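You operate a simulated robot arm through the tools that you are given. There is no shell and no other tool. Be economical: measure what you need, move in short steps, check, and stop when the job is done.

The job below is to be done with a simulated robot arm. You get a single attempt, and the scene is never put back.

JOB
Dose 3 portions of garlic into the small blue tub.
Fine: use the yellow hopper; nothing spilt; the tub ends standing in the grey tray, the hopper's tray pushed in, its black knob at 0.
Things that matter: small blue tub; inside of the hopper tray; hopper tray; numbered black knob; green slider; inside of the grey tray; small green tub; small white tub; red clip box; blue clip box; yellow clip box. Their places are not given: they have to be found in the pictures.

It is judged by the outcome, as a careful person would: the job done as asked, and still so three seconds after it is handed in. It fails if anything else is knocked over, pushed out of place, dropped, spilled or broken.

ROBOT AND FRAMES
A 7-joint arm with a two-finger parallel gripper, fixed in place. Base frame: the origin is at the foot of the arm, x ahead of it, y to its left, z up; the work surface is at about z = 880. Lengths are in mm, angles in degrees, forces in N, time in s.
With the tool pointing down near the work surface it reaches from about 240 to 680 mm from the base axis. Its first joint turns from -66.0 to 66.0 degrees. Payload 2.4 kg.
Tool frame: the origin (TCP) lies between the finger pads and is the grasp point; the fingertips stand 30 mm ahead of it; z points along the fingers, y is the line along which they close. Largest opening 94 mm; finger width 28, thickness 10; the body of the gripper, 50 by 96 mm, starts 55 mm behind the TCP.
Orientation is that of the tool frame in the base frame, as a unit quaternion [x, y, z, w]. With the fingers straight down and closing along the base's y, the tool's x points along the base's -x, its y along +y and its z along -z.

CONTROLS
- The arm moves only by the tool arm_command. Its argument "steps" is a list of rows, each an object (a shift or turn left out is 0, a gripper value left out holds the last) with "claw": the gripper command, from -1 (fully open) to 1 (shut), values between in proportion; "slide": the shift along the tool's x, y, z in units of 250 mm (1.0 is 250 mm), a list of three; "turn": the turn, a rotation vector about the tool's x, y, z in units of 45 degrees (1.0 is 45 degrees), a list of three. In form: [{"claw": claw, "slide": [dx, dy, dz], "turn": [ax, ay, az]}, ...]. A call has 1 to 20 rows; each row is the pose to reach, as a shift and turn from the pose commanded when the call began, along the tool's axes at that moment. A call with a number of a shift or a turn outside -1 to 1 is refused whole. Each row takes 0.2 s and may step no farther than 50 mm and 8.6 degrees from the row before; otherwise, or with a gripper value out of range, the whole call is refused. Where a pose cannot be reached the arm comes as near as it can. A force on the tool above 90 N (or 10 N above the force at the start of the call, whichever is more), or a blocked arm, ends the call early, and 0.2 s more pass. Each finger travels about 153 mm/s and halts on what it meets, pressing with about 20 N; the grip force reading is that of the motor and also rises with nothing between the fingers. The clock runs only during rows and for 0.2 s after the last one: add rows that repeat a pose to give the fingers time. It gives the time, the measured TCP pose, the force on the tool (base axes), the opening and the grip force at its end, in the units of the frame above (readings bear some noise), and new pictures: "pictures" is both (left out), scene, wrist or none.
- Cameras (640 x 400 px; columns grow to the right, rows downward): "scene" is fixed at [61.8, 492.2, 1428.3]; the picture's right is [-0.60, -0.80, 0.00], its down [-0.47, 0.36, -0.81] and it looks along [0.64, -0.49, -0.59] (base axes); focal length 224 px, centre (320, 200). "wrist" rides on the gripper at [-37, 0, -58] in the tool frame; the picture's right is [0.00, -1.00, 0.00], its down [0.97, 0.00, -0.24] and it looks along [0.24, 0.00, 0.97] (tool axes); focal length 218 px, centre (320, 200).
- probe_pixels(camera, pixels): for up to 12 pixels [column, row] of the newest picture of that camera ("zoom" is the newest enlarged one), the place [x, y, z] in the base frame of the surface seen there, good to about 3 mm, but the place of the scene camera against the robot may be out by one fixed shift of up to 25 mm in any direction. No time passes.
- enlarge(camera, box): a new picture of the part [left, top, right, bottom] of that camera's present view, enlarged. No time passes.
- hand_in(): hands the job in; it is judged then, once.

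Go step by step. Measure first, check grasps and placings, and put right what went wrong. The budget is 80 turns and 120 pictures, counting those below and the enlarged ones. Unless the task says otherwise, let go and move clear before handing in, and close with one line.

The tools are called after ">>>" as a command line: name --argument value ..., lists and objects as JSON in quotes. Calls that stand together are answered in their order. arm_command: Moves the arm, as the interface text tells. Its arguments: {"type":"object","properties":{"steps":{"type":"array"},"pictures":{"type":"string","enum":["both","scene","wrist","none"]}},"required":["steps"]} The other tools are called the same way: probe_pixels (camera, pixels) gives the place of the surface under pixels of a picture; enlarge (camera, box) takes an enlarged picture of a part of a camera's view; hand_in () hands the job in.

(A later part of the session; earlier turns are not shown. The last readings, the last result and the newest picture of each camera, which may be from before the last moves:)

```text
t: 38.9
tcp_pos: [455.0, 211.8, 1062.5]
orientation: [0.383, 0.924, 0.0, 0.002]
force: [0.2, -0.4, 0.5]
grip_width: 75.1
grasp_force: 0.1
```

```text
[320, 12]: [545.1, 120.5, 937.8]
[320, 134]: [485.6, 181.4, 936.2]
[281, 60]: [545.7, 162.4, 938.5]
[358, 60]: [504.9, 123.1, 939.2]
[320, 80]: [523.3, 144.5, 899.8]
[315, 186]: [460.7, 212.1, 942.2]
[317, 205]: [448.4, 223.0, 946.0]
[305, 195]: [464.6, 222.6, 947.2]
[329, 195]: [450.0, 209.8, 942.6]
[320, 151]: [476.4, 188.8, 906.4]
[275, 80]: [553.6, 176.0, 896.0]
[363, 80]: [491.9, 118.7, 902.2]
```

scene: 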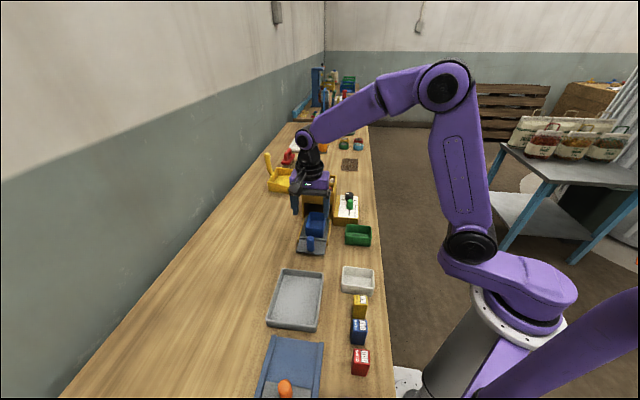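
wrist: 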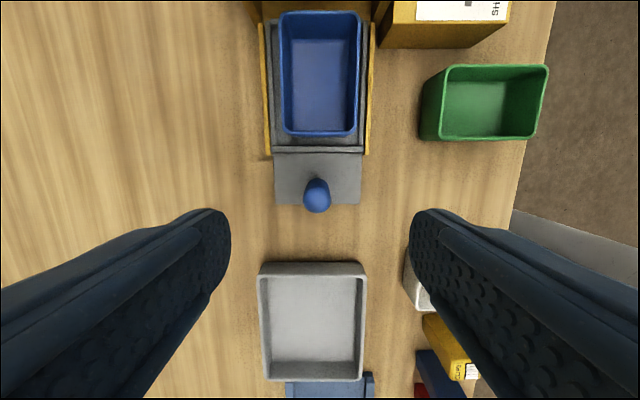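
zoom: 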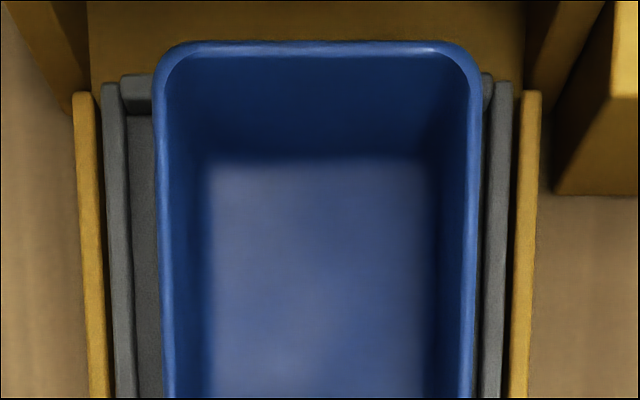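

The tub is level (rim 936–939) and centred in the pocket; the handle is at about u=168, v=475. I'll bring closed fingers down just in front of the handle.

>>> arm_command --steps '[{"claw": 1, "slide": [0.168, 0.012, 0]}, {"claw": 1, "slide": [0.168, 0.012, 0.16]}, {"claw": 1, "slide": [0.168, 0.012, 0.32]}, {"claw": 1, "slide": [0.168, 0.012, 0.46]}, {"claw": 1, "slide": [0.168, 0.012, 0.54]}, {"claw": 1, "slide": [0.168, 0.012, 0.54]}]' --pictures "both"

```text
t: 40.3
tcp_pos: [427.1, 244.9, 926.7]
orientation: [0.383, 0.924, -0.001, 0.002]
force: [0.8, -0.5, 0.2]
grip_width: 0.0
grasp_force: 19.2
```

scene: 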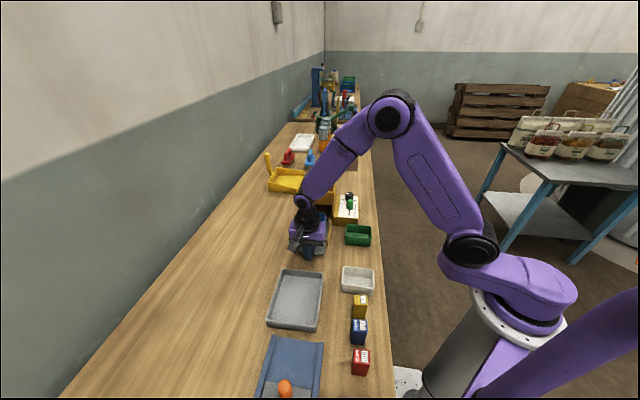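
wrist: 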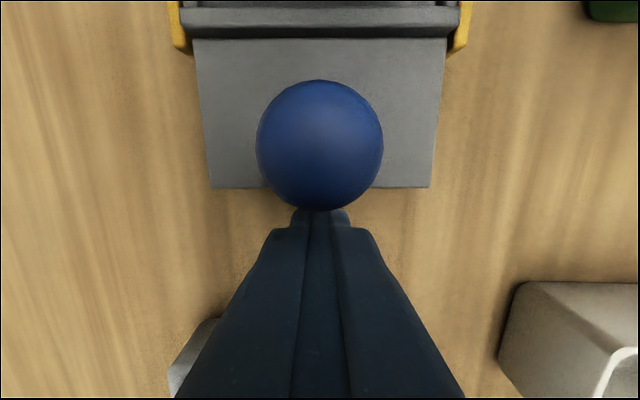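

The fingers are centred in front of the handle at (320,145). I'll push slowly along +u.

>>> arm_command --steps '[{"slide": [-0.024, 0, 0]}, {"slide": [-0.048, 0, 0]}, {"slide": [-0.072, 0, 0]}, {"slide": [-0.096, 0, 0]}, {"slide": [-0.12, 0, 0]}, {"slide": [-0.144, 0, 0]}, {"slide": [-0.168, 0, 0]}, {"slide": [-0.192, 0, 0]}, {"slide": [-0.216, 0, 0]}, {"slide": [-0.24, 0, 0]}, {"slide": [-0.264, 0, 0]}, {"slide": [-0.288, 0, 0]}, {"slide": [-0.312, 0, 0]}, {"slide": [-0.336, 0, 0]}, {"slide": [-0.36, 0, 0]}, {"slide": [-0.384, 0, 0]}]' --pictures "both"

```text
t: 43.7
tcp_pos: [496.2, 176.4, 928.3]
orientation: [0.385, 0.923, 0.0, 0.003]
force: [-0.1, -0.9, -0.5]
grip_width: 0.0
grasp_force: 20.3
```

scene: 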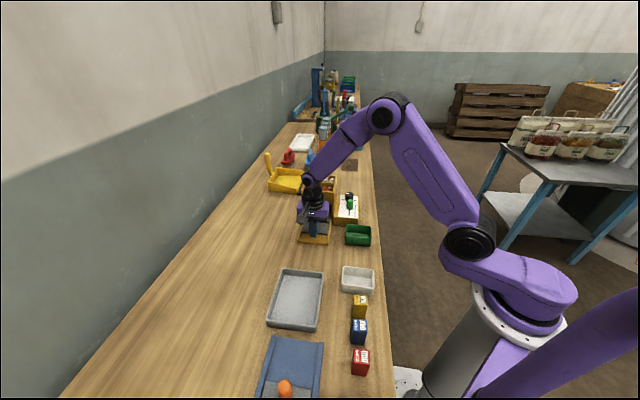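
wrist: 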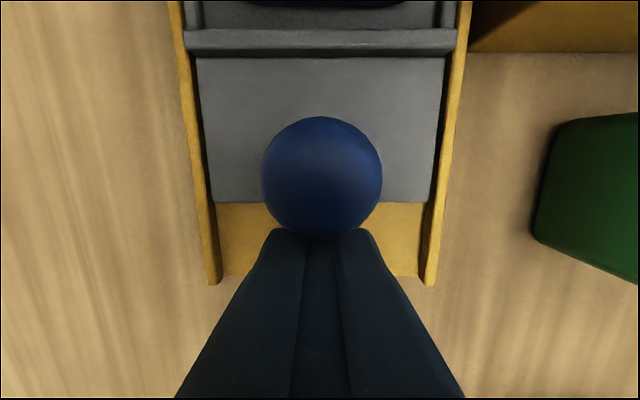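

The tray moved in about 70 mm without resistance, with the handle at (320,175). I'll check clearance to the hopper before going further.

>>> enlarge --camera "scene" --box '[280, 165, 360, 255]'

>>> probe_pixels --camera "wrist" --pixels '[[230, 60], [230, 200], [230, 25], [225, 260], [500, 50], [320, 122], [320, 220]]'

```text
4.44 times, centred on (320, 210) of scene
```

zoom: 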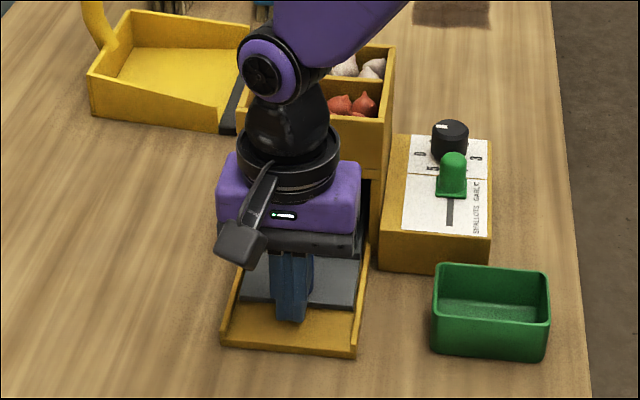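

```text
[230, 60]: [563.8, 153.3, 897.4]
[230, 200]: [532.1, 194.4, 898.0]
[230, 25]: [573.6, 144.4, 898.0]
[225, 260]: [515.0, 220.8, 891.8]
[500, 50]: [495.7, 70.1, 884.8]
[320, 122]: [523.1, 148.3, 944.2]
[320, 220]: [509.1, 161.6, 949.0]
```

About 12 mm should remain until the tray front wall meets the hopper front. I'll push on in small steps until it stops.

>>> arm_command --steps '[{"slide": [-0.01, 0, 0]}, {"slide": [-0.02, 0, 0]}, {"slide": [-0.03, 0, 0]}, {"slide": [-0.04, 0, 0]}, {"slide": [-0.05, 0, 0]}, {"slide": [-0.06, 0, 0]}, {"slide": [-0.07, 0, 0]}]' --pictures "wrist"

```text
t: 45.3
tcp_pos: [508.3, 165.8, 927.2]
orientation: [0.384, 0.923, 0.0, 0.002]
force: [0.4, 0.8, 0.4]
grip_width: 0.1
grasp_force: 19.9
```

wrist: 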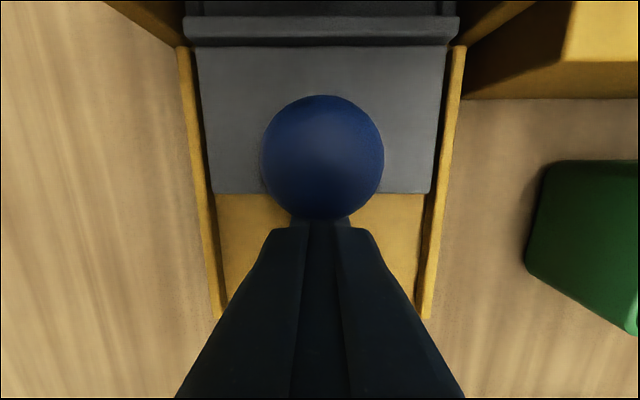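

The handle has moved slightly ahead of the fingers with no force. I'll keep pushing gently.

>>> arm_command --steps '[{"slide": [-0.012, 0, 0]}, {"slide": [-0.024, 0, 0]}, {"slide": [-0.036, 0, 0]}, {"slide": [-0.048, 0, 0]}, {"slide": [-0.06, 0, 0]}]' --pictures "wrist"

```text
t: 46.5
tcp_pos: [510.0, 160.2, 926.9]
orientation: [0.379, 0.925, -0.002, -0.003]
force: [-39.8, 27.2, 17.2]
grip_width: 0.0
grasp_force: 19.9
```

wrist: 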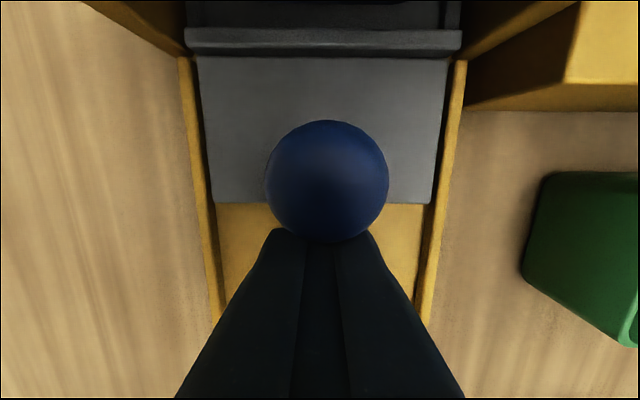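

The tray has reached its stop, with about 48 N against me. I'll back off, rise and look at everything.

>>> arm_command --steps '[{"claw": 1, "slide": [0.04, 0, 0]}, {"claw": 1, "slide": [0.08, 0, 0]}, {"claw": 1, "slide": [0.08, 0, -0.18]}, {"claw": 0.2, "slide": [0.08, 0, -0.36]}, {"claw": 0.2, "slide": [0.08, 0, -0.54]}, {"claw": 0.2, "slide": [0.08, 0, -0.7]}, {"claw": 0.2, "slide": [0.08, -0.1, -0.7]}]' --pictures "both"

>>> enlarge --camera "scene" --box '[280, 165, 370, 255]'

```text
t: 48.1
tcp_pos: [484.6, 151.2, 1100.6]
orientation: [0.383, 0.924, 0.0, 0.003]
force: [-0.2, 0.8, -0.6]
grip_width: 37.7
grasp_force: 0.1
```

scene: 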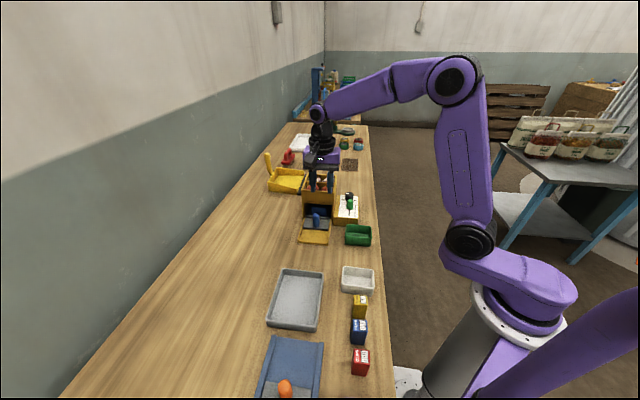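
wrist: 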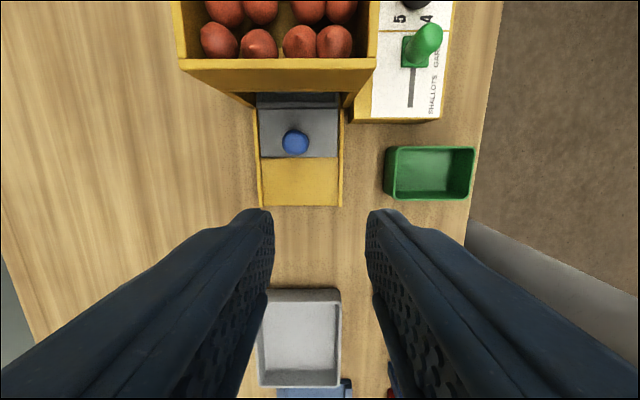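

```text
4.44 times, centred on (325, 210) of scene
```

zoom: 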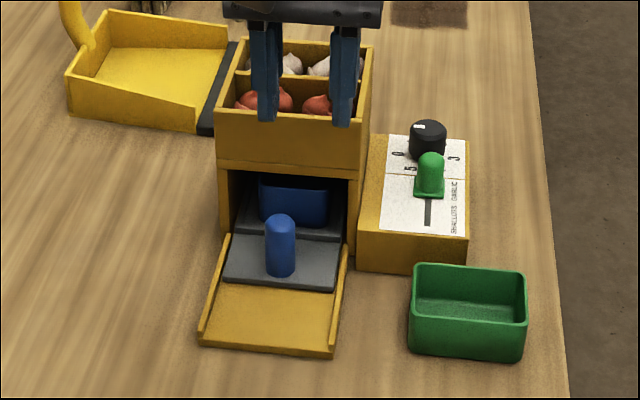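

The tray is in and the tub is visible inside the hopper. I'll go above the knob and test in the air whether the wrist can turn far clockwise.

>>> arm_command --steps '[{"claw": 0.25, "slide": [-0.114, -0.057, 0], "turn": [0, 0, 0.167]}, {"claw": 0.25, "slide": [-0.228, -0.115, 0], "turn": [0, 0, 0.333]}, {"claw": 0.25, "slide": [-0.342, -0.172, 0], "turn": [0, 0, 0.5]}, {"claw": 0.25, "slide": [-0.456, -0.229, 0], "turn": [0, 0, 0.667]}, {"claw": 0.25, "slide": [-0.57, -0.287, 0], "turn": [0, 0, 0.833]}, {"claw": 0.25, "slide": [-0.684, -0.344, 0], "turn": [0, 0, 1.0]}, {"claw": 0.25, "slide": [-0.684, -0.344, 0], "turn": [0, 0, 1.0]}]' --pictures "none"

>>> arm_command --steps '[{"turn": [0, 0, 0.19]}, {"turn": [0, 0, 0.38]}, {"turn": [0, 0, 0.57]}, {"turn": [0, 0, 0.76]}, {"turn": [0, 0, 0.95]}, {"turn": [0, 0, 1.0]}, {"turn": [0, 0, 1.0]}]' --pictures "wrist"

```text
t: 49.7
tcp_pos: [544.8, -31.2, 1103.8]
orientation: [0.708, 0.706, 0.0, 0.003]
force: [-0.3, -0.3, -0.3]
grip_width: 35.2
grasp_force: 0.2
```

```text
t: 51.3
tcp_pos: [545.5, -30.8, 1103.1]
orientation: [0.924, 0.381, 0.002, 0.002]
force: [0.3, 0.3, 0.2]
grip_width: 35.3
grasp_force: 0.1
```

wrist: 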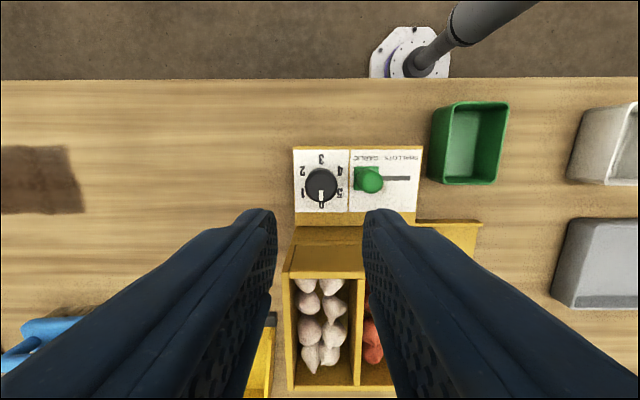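

The wrist reaches +90° and the knob at (320,187) is centred under the tool. I'll turn back 180° in four calls to get the starting grip angle.

>>> arm_command --steps '[{"turn": [0, 0, -0.19]}, {"turn": [0, 0, -0.38]}, {"turn": [0, 0, -0.57]}, {"turn": [0, 0, -0.76]}, {"turn": [0, 0, -0.95]}, {"turn": [0, 0, -1.0]}]' --pictures "none"

>>> arm_command --steps '[{"turn": [0, 0, -0.19]}, {"turn": [0, 0, -0.38]}, {"turn": [0, 0, -0.57]}, {"turn": [0, 0, -0.76]}, {"turn": [0, 0, -0.95]}, {"turn": [0, 0, -1.0]}]' --pictures "none"

>>> arm_command --steps '[{"turn": [0, 0, -0.19]}, {"turn": [0, 0, -0.38]}, {"turn": [0, 0, -0.57]}, {"turn": [0, 0, -0.76]}, {"turn": [0, 0, -0.95]}, {"turn": [0, 0, -1.0]}]' --pictures "none"

>>> arm_command --steps '[{"turn": [0, 0, -0.19]}, {"turn": [0, 0, -0.38]}, {"turn": [0, 0, -0.57]}, {"turn": [0, 0, -0.76]}, {"turn": [0, 0, -0.95]}, {"turn": [0, 0, -1.0]}, {"turn": [0, 0, -1.0]}]' --pictures "wrist"

```text
t: 52.7
tcp_pos: [545.0, -30.3, 1102.7]
orientation: [0.707, 0.707, 0.001, 0.003]
force: [0.1, -0.1, -0.4]
grip_width: 35.2
grasp_force: 0.0
```

```text
t: 54.1
tcp_pos: [545.9, -30.6, 1103.4]
orientation: [0.383, 0.924, 0.0, 0.002]
force: [-0.3, -0.1, -0.1]
grip_width: 35.2
grasp_force: 0.1
```

```text
t: 55.5
tcp_pos: [545.1, -30.5, 1102.1]
orientation: [-0.001, 1.0, -0.001, 0.003]
force: [-0.8, 0.1, -0.2]
grip_width: 35.3
grasp_force: 0.1
```

```text
t: 57.1
tcp_pos: [545.8, -31.1, 1102.6]
orientation: [-0.381, 0.925, -0.001, 0.002]
force: [-0.6, -0.7, 0.9]
grip_width: 35.4
grasp_force: 0.1
```

wrist: 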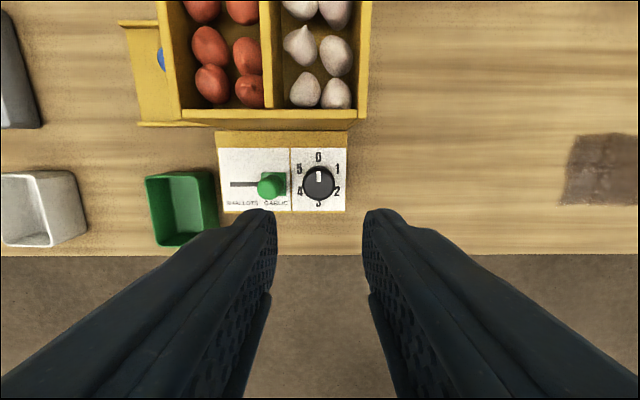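

The knob is centred at (319,185). I'll descend around it to z≈1000 and check.

>>> arm_command --steps '[{"slide": [0, 0, 0.19]}, {"slide": [0, 0, 0.38]}, {"slide": [0, 0, 0.43]}, {"slide": [0, 0, 0.43]}]' --pictures "wrist"

```text
t: 58.1
tcp_pos: [547.3, -31.5, 996.0]
orientation: [-0.383, 0.924, -0.002, 0.002]
force: [0.3, 0.1, -0.5]
grip_width: 35.3
grasp_force: 0.1
```

wrist: 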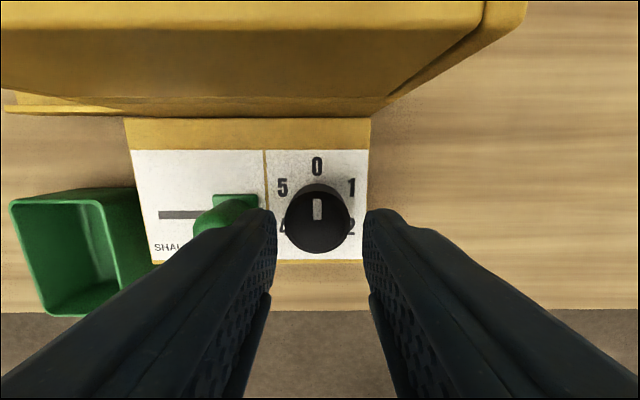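

The knob top's centre is around (317.5,221), so I'll shift about 2 mm towards +v, then lower and grip.

>>> arm_command --steps '[{"slide": [-0.008, 0.004, 0.06]}, {"slide": [-0.008, 0.004, 0.114]}, {"slide": [-0.008, 0.004, 0.114]}, {"claw": 0.5, "slide": [-0.008, 0.004, 0.114]}, {"claw": 1, "slide": [-0.008, 0.004, 0.114]}, {"claw": 1, "slide": [-0.008, 0.004, 0.114]}]' --pictures "wrist"

```text
t: 59.5
tcp_pos: [546.7, -28.4, 967.0]
orientation: [-0.381, 0.924, -0.003, 0.002]
force: [2.0, -1.2, -0.3]
grip_width: 31.5
grasp_force: 44.3
```

wrist: 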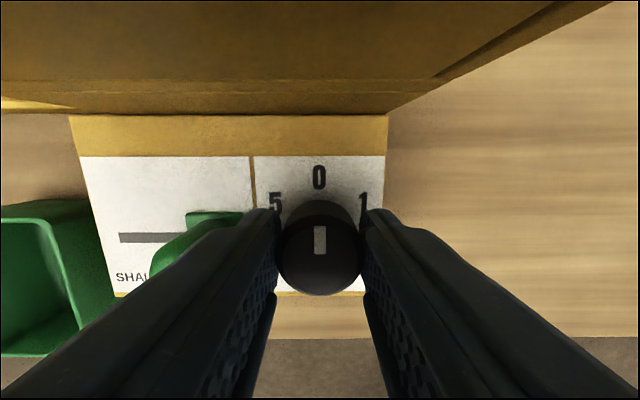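

The knob is gripped at 31.5 mm with little side load. I'll turn it clockwise by 45° and check.

>>> arm_command --steps '[{"claw": 1, "turn": [0, 0, 0.167]}, {"claw": 1, "turn": [0, 0, 0.333]}, {"claw": 1, "turn": [0, 0, 0.5]}, {"claw": 1, "turn": [0, 0, 0.667]}, {"claw": 1, "turn": [0, 0, 0.833]}, {"claw": 1, "turn": [0, 0, 1.0]}]' --pictures "both"

```text
t: 60.9
tcp_pos: [547.1, -30.4, 966.0]
orientation: [0.003, 1.0, -0.002, 0.002]
force: [12.2, -4.7, -15.7]
grip_width: 31.7
grasp_force: 45.2
```

scene: 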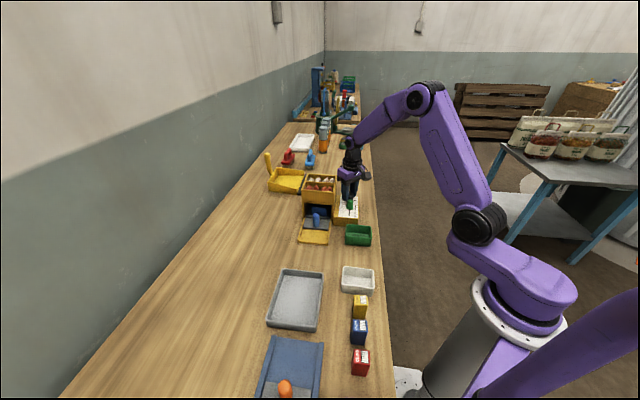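
wrist: 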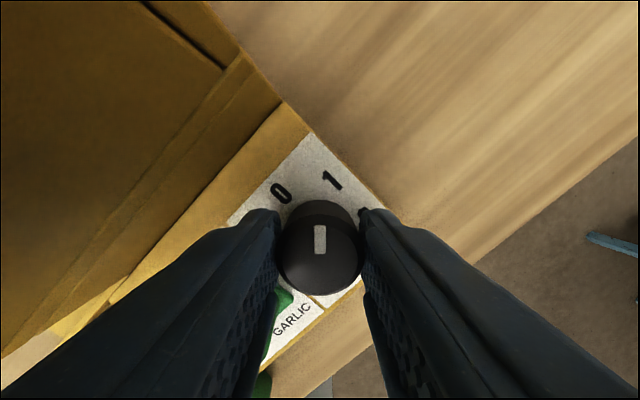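

The knob follows the gripper, the pointer now lying between 0 and 1. I'll continue to 90° and 135°.

>>> arm_command --steps '[{"claw": 1, "turn": [0, 0, 0.167]}, {"claw": 1, "turn": [0, 0, 0.333]}, {"claw": 1, "turn": [0, 0, 0.5]}, {"claw": 1, "turn": [0, 0, 0.667]}, {"claw": 1, "turn": [0, 0, 0.833]}, {"claw": 1, "turn": [0, 0, 1.0]}]' --pictures "none"

>>> arm_command --steps '[{"claw": 1, "turn": [0, 0, 0.167]}, {"claw": 1, "turn": [0, 0, 0.333]}, {"claw": 1, "turn": [0, 0, 0.5]}, {"claw": 1, "turn": [0, 0, 0.667]}, {"claw": 1, "turn": [0, 0, 0.833]}, {"claw": 1, "turn": [0, 0, 1.0]}]' --pictures "wrist"

```text
t: 62.3
tcp_pos: [546.6, -31.1, 966.6]
orientation: [0.385, 0.923, -0.001, 0.002]
force: [9.9, -13.4, -17.3]
grip_width: 31.9
grasp_force: 44.8
```

```text
t: 63.7
tcp_pos: [546.3, -30.4, 965.3]
orientation: [0.709, 0.705, -0.001, 0.002]
force: [-1.7, -19.0, -9.3]
grip_width: 31.6
grasp_force: 44.6
```

wrist: 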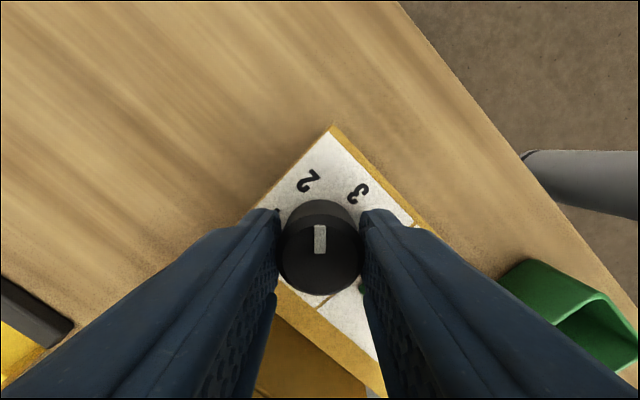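

The pointer is between 2 and 3. I'll make the final 45° turn to 3.

>>> arm_command --steps '[{"claw": 1, "turn": [0, 0, 0.167]}, {"claw": 1, "turn": [0, 0, 0.333]}, {"claw": 1, "turn": [0, 0, 0.5]}, {"claw": 1, "turn": [0, 0, 0.667]}, {"claw": 1, "turn": [0, 0, 0.833]}, {"claw": 1, "turn": [0, 0, 1.0]}, {"claw": 1, "turn": [0, 0, 1.0]}]' --pictures "both"

>>> enlarge --camera "scene" --box '[280, 165, 370, 255]'

```text
t: 65.3
tcp_pos: [545.4, -29.7, 966.5]
orientation: [0.925, 0.38, 0.0, 0.001]
force: [-17.5, -17.3, -2.2]
grip_width: 31.4
grasp_force: 45.1
```

scene: 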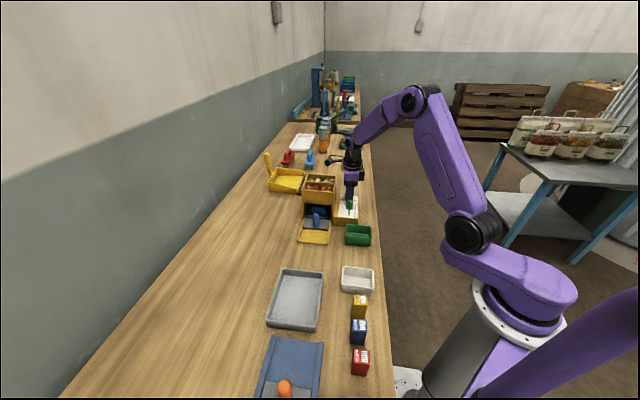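
wrist: 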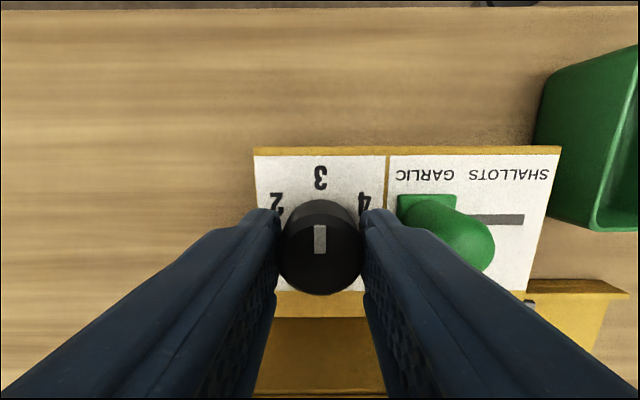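

```text
4.44 times, centred on (325, 210) of scene
```

zoom: 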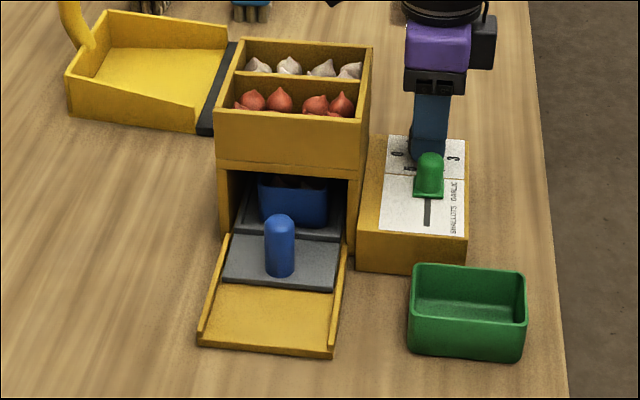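

The pointer is at 3. I'll look for garlic inside the tub.

>>> enlarge --camera "scene" --box '[308, 170, 338, 225]'

```text
7.27 times, centred on (323, 198) of scene
```

zoom: 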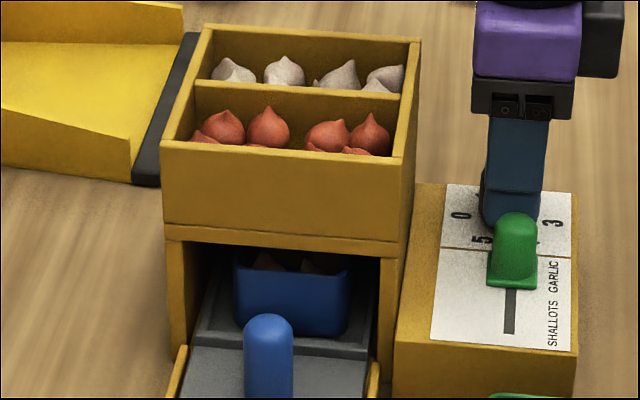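

Items are now visible in the tub, so the dose fell as the knob turned. I'll turn the knob back towards 0, watching for any further drop.

>>> arm_command --steps '[{"claw": 1, "turn": [0, 0, -0.167]}, {"claw": 1, "turn": [0, 0, -0.333]}, {"claw": 1, "turn": [0, 0, -0.5]}, {"claw": 1, "turn": [0, 0, -0.667]}, {"claw": 1, "turn": [0, 0, -0.833]}, {"claw": 1, "turn": [0, 0, -1.0]}, {"claw": 1, "turn": [0, 0, -1.0]}]' --pictures "none"

>>> arm_command --steps '[{"claw": 1, "turn": [0, 0, -0.167]}, {"claw": 1, "turn": [0, 0, -0.333]}, {"claw": 1, "turn": [0, 0, -0.5]}, {"claw": 1, "turn": [0, 0, -0.667]}, {"claw": 1, "turn": [0, 0, -0.833]}, {"claw": 1, "turn": [0, 0, -1.0]}, {"claw": 1, "turn": [0, 0, -1.0]}]' --pictures "scene"

>>> enlarge --camera "scene" --box '[308, 170, 338, 225]'

```text
t: 66.9
tcp_pos: [546.1, -30.1, 967.1]
orientation: [0.707, 0.707, 0.0, 0.003]
force: [-11.8, -18.2, -10.5]
grip_width: 31.6
grasp_force: 44.7
```

```text
t: 68.5
tcp_pos: [546.6, -31.1, 966.0]
orientation: [0.383, 0.924, -0.001, 0.004]
force: [-5.0, -19.5, -14.2]
grip_width: 31.5
grasp_force: 44.8
```

scene: 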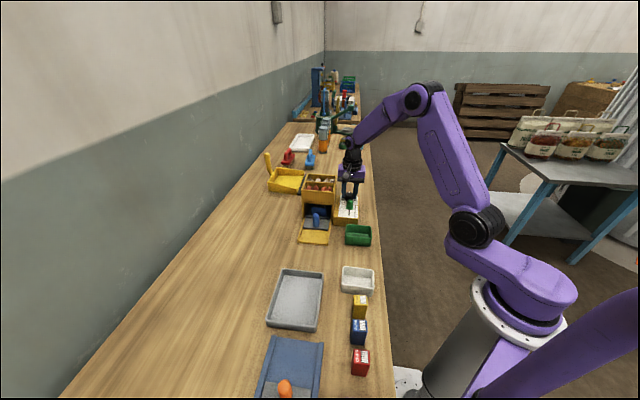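

```text
7.27 times, centred on (323, 198) of scene
```

zoom: 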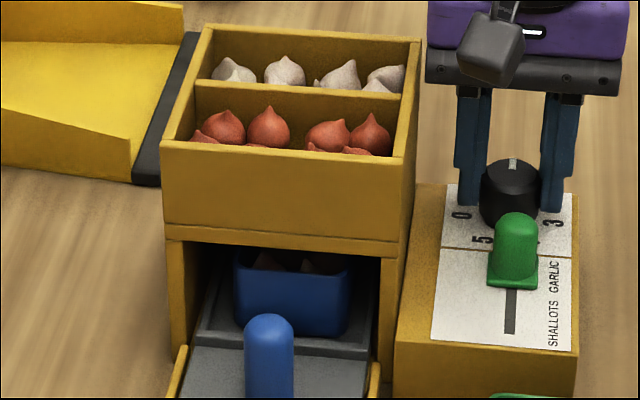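

The tub's contents look unchanged. I'll continue back to 0.

>>> arm_command --steps '[{"claw": 1, "turn": [0, 0, -0.167]}, {"claw": 1, "turn": [0, 0, -0.333]}, {"claw": 1, "turn": [0, 0, -0.5]}, {"claw": 1, "turn": [0, 0, -0.667]}, {"claw": 1, "turn": [0, 0, -0.833]}, {"claw": 1, "turn": [0, 0, -1.0]}, {"claw": 1, "turn": [0, 0, -1.0]}]' --pictures "none"

>>> arm_command --steps '[{"claw": 1, "turn": [0, 0, -0.167]}, {"claw": 1, "turn": [0, 0, -0.333]}, {"claw": 1, "turn": [0, 0, -0.5]}, {"claw": 1, "turn": [0, 0, -0.667]}, {"claw": 1, "turn": [0, 0, -0.833]}, {"claw": 1, "turn": [0, 0, -1.0]}, {"claw": 1, "turn": [0, 0, -1.0]}]' --pictures "wrist"

```text
t: 70.1
tcp_pos: [546.8, -29.7, 966.2]
orientation: [0.001, 1.0, -0.002, 0.002]
force: [0.5, -16.8, -20.9]
grip_width: 31.6
grasp_force: 45.1
```

```text
t: 71.7
tcp_pos: [546.3, -28.2, 966.3]
orientation: [-0.383, 0.924, -0.001, 0.002]
force: [-3.0, -10.0, -9.3]
grip_width: 31.9
grasp_force: 45.5
```

wrist: 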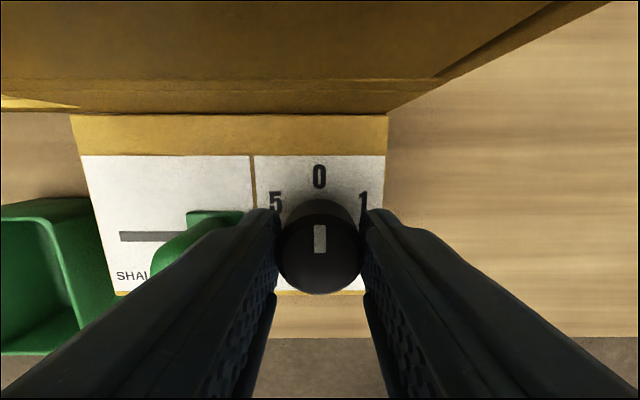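

The knob is back at 0. I'll release, rise and rotate the tool back while heading over the tray handle.

>>> arm_command --steps '[{"claw": 0.25}, {"claw": 0.25}, {"claw": 0.25, "slide": [0, 0, -0.15]}, {"claw": 0.25, "slide": [0, 0, -0.33]}, {"claw": 0.25, "slide": [0, 0, -0.5]}, {"claw": 0.25, "slide": [0, 0, -0.5], "turn": [0, 0, 0.19]}, {"claw": 0.25, "slide": [0, 0, -0.5], "turn": [0, 0, 0.38]}, {"claw": 0.25, "slide": [0, 0, -0.5], "turn": [0, 0, 0.57]}, {"claw": 0.25, "slide": [0, 0, -0.5], "turn": [0, 0, 0.76]}, {"claw": 0.25, "slide": [0, 0, -0.5], "turn": [0, 0, 0.95]}, {"claw": 0.25, "slide": [0, 0, -0.5], "turn": [0, 0, 1.0]}]' --pictures "none"

>>> arm_command --steps '[{"claw": 0.25, "turn": [0, 0, 0.19]}, {"claw": 0.25, "turn": [0, 0, 0.38]}, {"claw": 0.25, "turn": [0, 0, 0.57]}, {"claw": 0.25, "turn": [0, 0, 0.76]}, {"claw": 0.25, "turn": [0, 0, 0.95]}, {"claw": 0.25, "turn": [0, 0, 1.0]}, {"claw": 0.25, "turn": [0, 0, 1.0]}]' --pictures "none"

>>> arm_command --steps '[{"claw": 0.2, "slide": [0.13, 0.09, 0]}, {"claw": 0.2, "slide": [0.26, 0.18, 0]}, {"claw": 0.2, "slide": [0.39, 0.27, 0]}, {"claw": 0.2, "slide": [0.52, 0.36, 0]}, {"claw": 0.2, "slide": [0.65, 0.435, 0]}, {"claw": 0.2, "slide": [0.65, 0.435, 0]}]' --pictures "both"

```text
t: 74.1
tcp_pos: [545.9, -27.8, 1091.8]
orientation: [0.003, 1.0, -0.001, 0.003]
force: [0.2, -0.2, 0.0]
grip_width: 35.3
grasp_force: 0.0
```

```text
t: 75.7
tcp_pos: [546.0, -28.8, 1091.9]
orientation: [0.384, 0.923, -0.001, 0.003]
force: [-0.3, -0.2, -0.2]
grip_width: 35.3
grasp_force: 0.1
```

```text
t: 77.1
tcp_pos: [508.4, 162.7, 1091.7]
orientation: [0.384, 0.924, -0.001, 0.003]
force: [0.1, -0.2, -0.2]
grip_width: 37.5
grasp_force: 0.1
```

scene: 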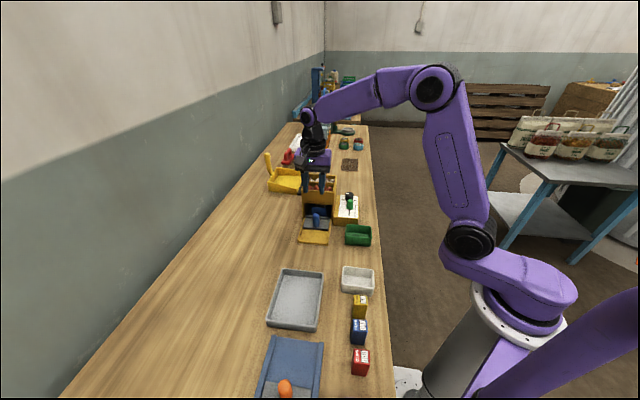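
wrist: 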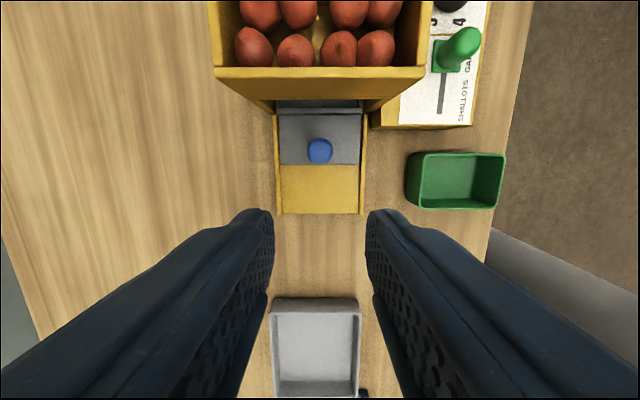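

The handle is at (320,150), centred sideways. I'll probe it.

>>> probe_pixels --camera "wrist" --pixels '[[320, 141], [320, 150], [320, 160], [310, 150], [330, 150], [300, 162], [320, 78]]'

```text
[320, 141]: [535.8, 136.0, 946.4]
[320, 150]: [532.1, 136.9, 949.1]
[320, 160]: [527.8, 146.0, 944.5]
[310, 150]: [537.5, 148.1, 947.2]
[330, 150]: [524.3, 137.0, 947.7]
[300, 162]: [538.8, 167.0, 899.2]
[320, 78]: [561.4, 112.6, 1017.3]
```

The handle centre is at about u=276, v=474. I'll descend to grip it slightly towards its near side, keeping clear of the hopper front.

>>> arm_command --steps '[{"claw": 0.2, "slide": [-0.084, 0, 0.1]}, {"claw": 0.2, "slide": [-0.084, 0, 0.25]}, {"claw": 0.2, "slide": [-0.084, 0, 0.4]}, {"claw": 0.2, "slide": [-0.084, 0, 0.46]}, {"claw": 0.2, "slide": [-0.084, 0, 0.52]}, {"claw": 0.2, "slide": [-0.084, 0, 0.575]}, {"claw": 0.2, "slide": [-0.084, 0, 0.575]}]' --pictures "wrist"

>>> enlarge --camera "scene" --box '[280, 165, 370, 255]'

```text
t: 78.7
tcp_pos: [523.5, 146.9, 947.6]
orientation: [0.384, 0.923, 0.0, 0.003]
force: [0.1, 0.2, -0.5]
grip_width: 37.6
grasp_force: 0.0
```

wrist: 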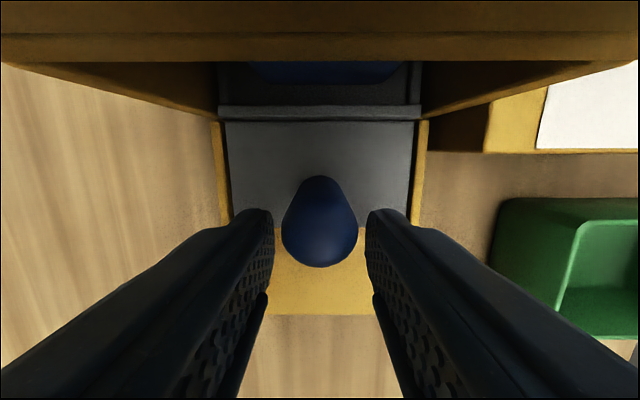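

```text
4.44 times, centred on (325, 210) of scene
```

zoom: 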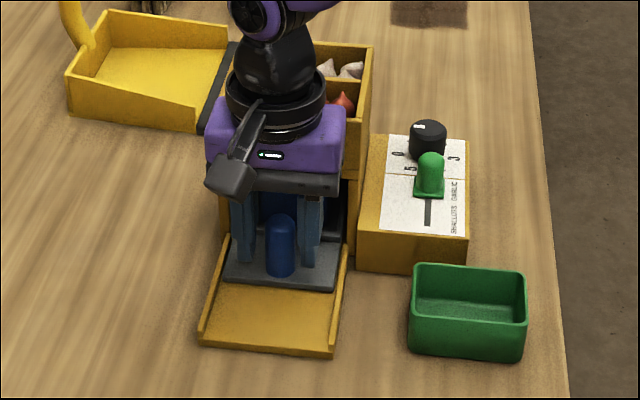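

The fingers straddle the handle. I'll grip it and check.

>>> arm_command --steps '[{"claw": 0.6}, {"claw": 1}, {"claw": 1}]' --pictures "none"

>>> arm_command --steps '[{"slide": [0.01, 0, 0]}, {"slide": [0.025, 0, 0]}, {"slide": [0.045, 0, 0]}, {"slide": [0.07, 0, 0]}, {"slide": [0.095, 0, 0]}, {"slide": [0.12, 0, 0]}, {"slide": [0.145, 0, 0]}, {"slide": [0.17, 0, 0]}, {"slide": [0.195, 0, 0]}, {"slide": [0.22, 0, 0]}, {"slide": [0.245, 0, 0]}, {"slide": [0.27, 0, 0]}, {"slide": [0.295, 0, 0]}, {"slide": [0.32, 0, 0]}, {"slide": [0.345, 0, 0]}, {"slide": [0.37, 0, 0]}, {"slide": [0.395, 0, 0]}, {"slide": [0.42, 0, 0]}, {"slide": [0.43, 0, 0]}]' --pictures "both"

```text
t: 79.5
tcp_pos: [522.2, 147.4, 947.7]
orientation: [0.383, 0.924, 0.0, 0.003]
force: [1.8, 0.9, -4.2]
grip_width: 27.5
grasp_force: 44.7
```

```text
t: 83.5
tcp_pos: [447.4, 223.5, 947.2]
orientation: [0.384, 0.923, 0.0, 0.003]
force: [-9.2, -9.4, 36.5]
grip_width: 27.6
grasp_force: 45.4
```

scene: 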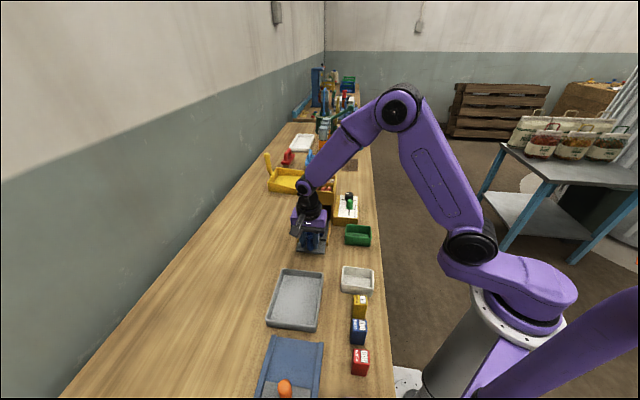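
wrist: 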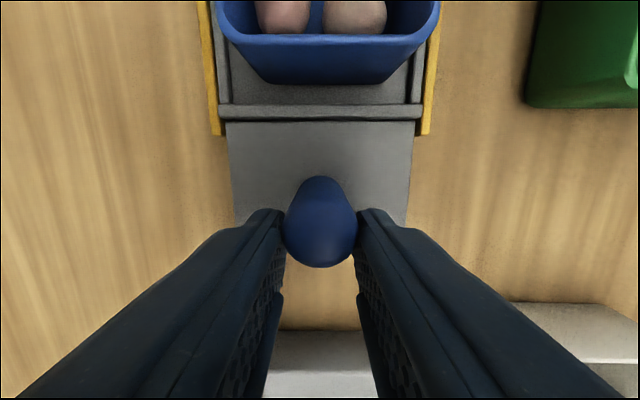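

The tray came out about 106 mm and garlic is visible in the tub at (290,15) and (350,15). I'll pull another 6 mm gently, then release and rise for a look.

>>> arm_command --steps '[{"slide": [0.01, 0, 0]}, {"slide": [0.02, 0, 0]}, {"slide": [0.028, 0, 0]}]' --pictures "none"

>>> arm_command --steps '[{"claw": 0.2}, {"claw": 0.2}, {"claw": 0.2, "slide": [0, 0, -0.15]}, {"claw": -0.6, "slide": [0, 0, -0.3]}, {"claw": -0.6, "slide": [-0.05, 0, -0.48]}, {"claw": -0.6, "slide": [-0.05, 0, -0.48]}]' --pictures "wrist"

>>> enlarge --camera "wrist" --box '[240, 0, 400, 160]'

```text
t: 84.3
tcp_pos: [444.1, 227.9, 947.9]
orientation: [0.385, 0.923, 0.0, 0.004]
force: [2.0, -16.5, 30.3]
grip_width: 27.6
grasp_force: 44.7
```

```text
t: 85.7
tcp_pos: [451.7, 221.7, 1067.9]
orientation: [0.383, 0.924, 0.0, 0.003]
force: [0.7, -0.5, 0.9]
grip_width: 75.3
grasp_force: 0.1
```

wrist: 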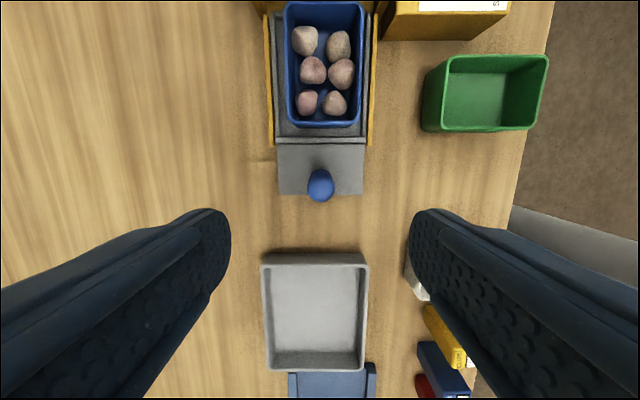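

```text
2.50 times, centred on (320, 80) of wrist
```

zoom: 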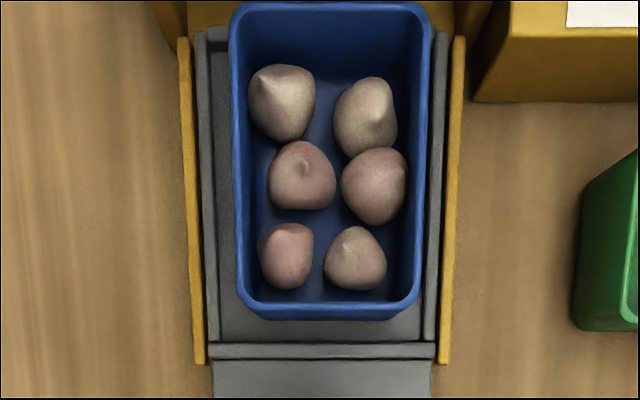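

The tub holds six cloves, in three pairs, and nothing has spilt. I'll probe the tub's position for the pick-up, and the grey tray.

>>> probe_pixels --camera "wrist" --pixels '[[322, 3], [322, 125], [286, 60], [362, 60], [321, 140], [314, 270], [314, 366], [267, 320], [362, 320], [314, 320], [314, 257]]'

>>> enlarge --camera "scene" --box '[250, 165, 410, 345]'

```text
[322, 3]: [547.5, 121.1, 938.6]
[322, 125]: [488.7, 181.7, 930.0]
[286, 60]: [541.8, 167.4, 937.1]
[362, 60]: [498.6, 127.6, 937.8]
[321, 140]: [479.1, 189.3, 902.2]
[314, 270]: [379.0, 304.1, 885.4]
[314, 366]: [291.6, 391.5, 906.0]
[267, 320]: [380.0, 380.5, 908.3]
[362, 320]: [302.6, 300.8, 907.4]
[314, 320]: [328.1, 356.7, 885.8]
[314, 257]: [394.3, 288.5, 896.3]
```

```text
2.22 times, centred on (330, 255) of scene
```

zoom: 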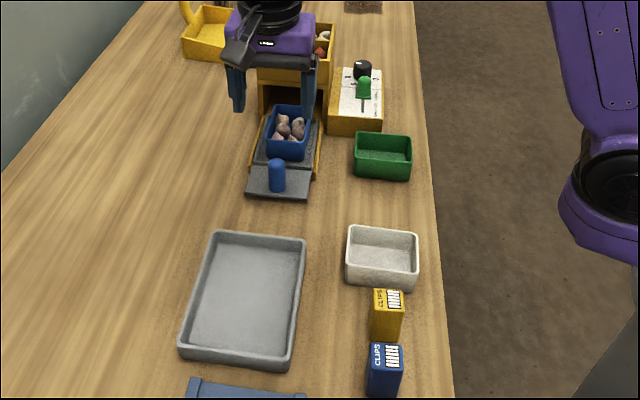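

The tub centre is at u≈259, v≈472. I'll grip it at the same offset as before (u=245) and z≈938.

>>> arm_command --steps '[{"claw": -0.6, "slide": [-0.165, -0.016, 0]}, {"claw": -0.6, "slide": [-0.33, -0.016, 0.05]}, {"claw": -0.6, "slide": [-0.33, -0.016, 0.2]}, {"claw": -0.6, "slide": [-0.33, -0.016, 0.36]}, {"claw": -0.6, "slide": [-0.33, -0.016, 0.46]}, {"claw": -0.6, "slide": [-0.33, -0.016, 0.517]}, {"claw": -0.6, "slide": [-0.33, -0.016, 0.517]}, {"claw": -0.4, "slide": [-0.33, -0.016, 0.517]}, {"claw": 0.2, "slide": [-0.33, -0.016, 0.517]}, {"claw": 1, "slide": [-0.33, -0.016, 0.517]}, {"claw": 1, "slide": [-0.33, -0.016, 0.517]}]' --pictures "wrist"

```text
t: 88.1
tcp_pos: [507.0, 159.4, 938.7]
orientation: [0.384, 0.923, -0.001, 0.003]
force: [1.1, 0.4, 0.3]
grip_width: 64.2
grasp_force: 19.6
```

wrist: 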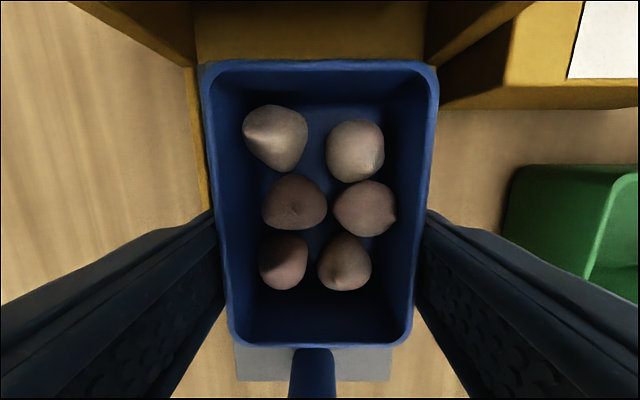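

The grip is on at 64 mm. I'll lift slowly and check that the tub comes along level.

>>> arm_command --steps '[{"claw": 1, "slide": [0, 0, -0.02]}, {"claw": 1, "slide": [0, 0, -0.05]}, {"claw": 1, "slide": [0, 0, -0.09]}, {"claw": 1, "slide": [0, 0, -0.14]}, {"claw": 1, "slide": [0, 0, -0.2]}, {"claw": 1, "slide": [0, 0, -0.26]}, {"claw": 1, "slide": [0, 0, -0.3]}, {"claw": 1, "slide": [0, 0, -0.3]}]' --pictures "both"

>>> enlarge --camera "scene" --box '[280, 165, 370, 255]'

```text
t: 89.9
tcp_pos: [507.9, 159.5, 1013.3]
orientation: [0.383, 0.924, 0.0, 0.003]
force: [0.6, 0.9, -1.1]
grip_width: 64.3
grasp_force: 20.0
```

scene: 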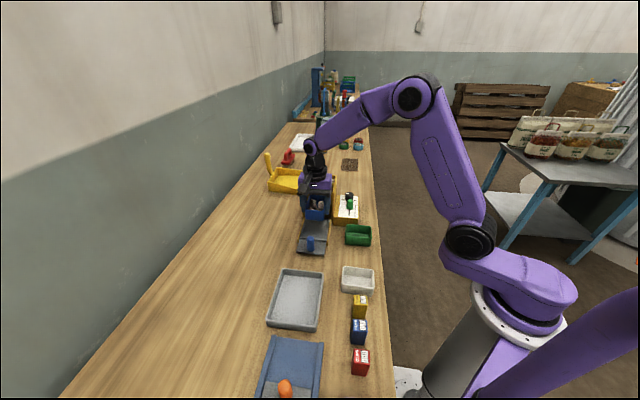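
wrist: 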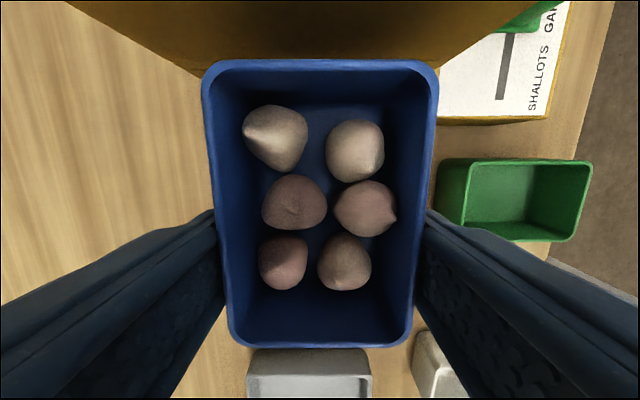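

```text
4.44 times, centred on (325, 210) of scene
```

zoom: 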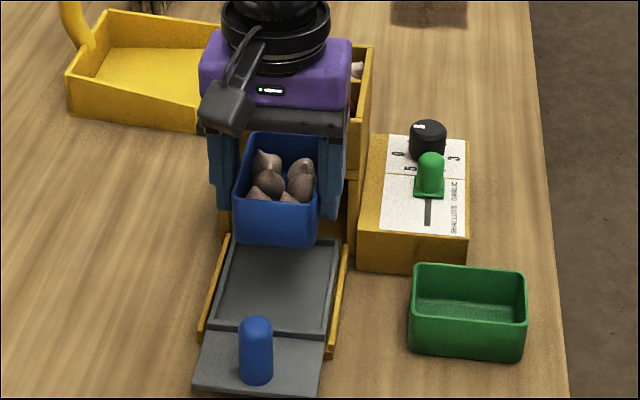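

The tub is level and carried well. I'll carry it over the grey tray, whose centre is at about u=2, v=482.

>>> arm_command --steps '[{"claw": 1, "slide": [0.05, 0.0, 0]}, {"claw": 1, "slide": [0.15, 0.005, 0]}, {"claw": 1, "slide": [0.27, 0.01, 0]}, {"claw": 1, "slide": [0.4, 0.015, 0]}, {"claw": 1, "slide": [0.53, 0.02, 0]}, {"claw": 1, "slide": [0.66, 0.025, 0]}, {"claw": 1, "slide": [0.78, 0.03, 0]}, {"claw": 1, "slide": [0.89, 0.035, 0]}, {"claw": 1, "slide": [0.96, 0.038, 0]}, {"claw": 1, "slide": [1.0, 0.038, 0]}, {"claw": 1, "slide": [1.0, 0.038, 0.05]}, {"claw": 1, "slide": [1.0, 0.038, 0.12]}, {"claw": 1, "slide": [1.0, 0.038, 0.16]}, {"claw": 1, "slide": [1.0, 0.038, 0.16]}]' --pictures "both"

>>> enlarge --camera "scene" --box '[250, 230, 370, 350]'

```text
t: 92.9
tcp_pos: [338.8, 343.4, 971.7]
orientation: [0.383, 0.924, -0.001, 0.003]
force: [-0.2, -0.4, -2.0]
grip_width: 64.1
grasp_force: 19.5
```

scene: 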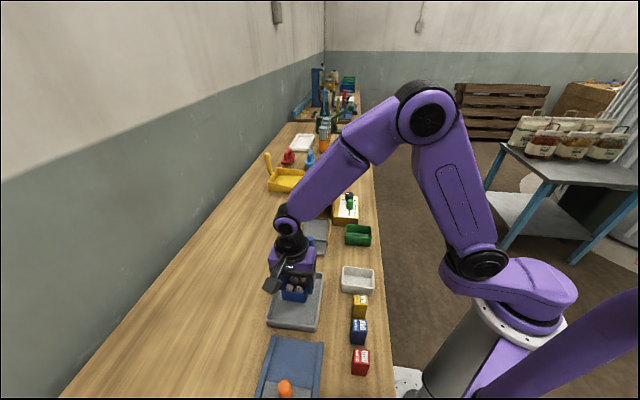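
wrist: 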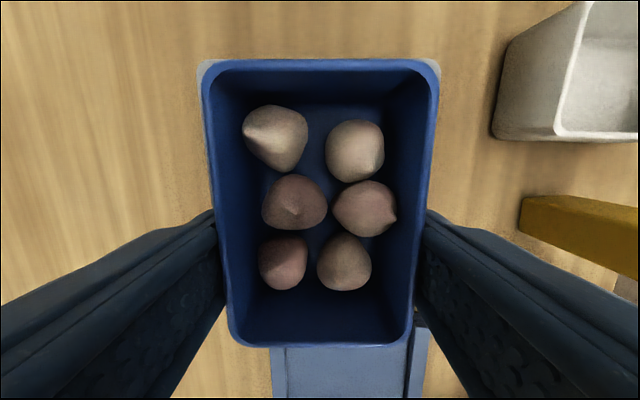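

```text
3.33 times, centred on (310, 290) of scene
```

zoom: 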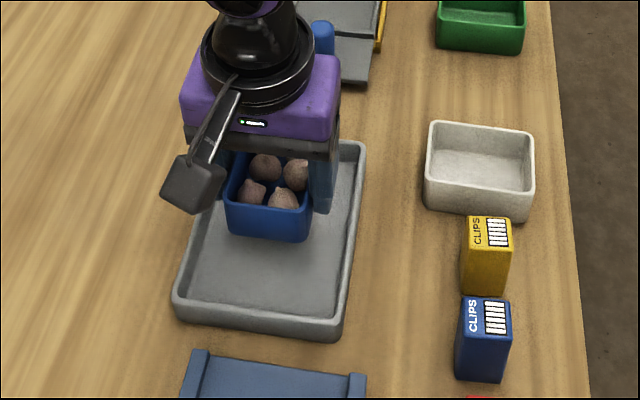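

The tub is inside the tray outline. I'll lower it, shifting 8 mm nearer the tray's centre.

>>> arm_command --steps '[{"claw": 1, "slide": [0.015, 0, 0.05]}, {"claw": 1, "slide": [0.032, 0, 0.1]}, {"claw": 1, "slide": [0.032, 0, 0.14]}, {"claw": 1, "slide": [0.032, 0, 0.162]}, {"claw": 1, "slide": [0.032, 0, 0.17]}, {"claw": 1, "slide": [0.032, 0, 0.176]}, {"claw": 1, "slide": [0.032, 0, 0.176]}]' --pictures "none"

```text
t: 94.5
tcp_pos: [331.2, 348.9, 928.6]
orientation: [0.383, 0.924, 0.0, 0.003]
force: [-2.5, -1.9, 14.2]
grip_width: 64.4
grasp_force: 20.0
```

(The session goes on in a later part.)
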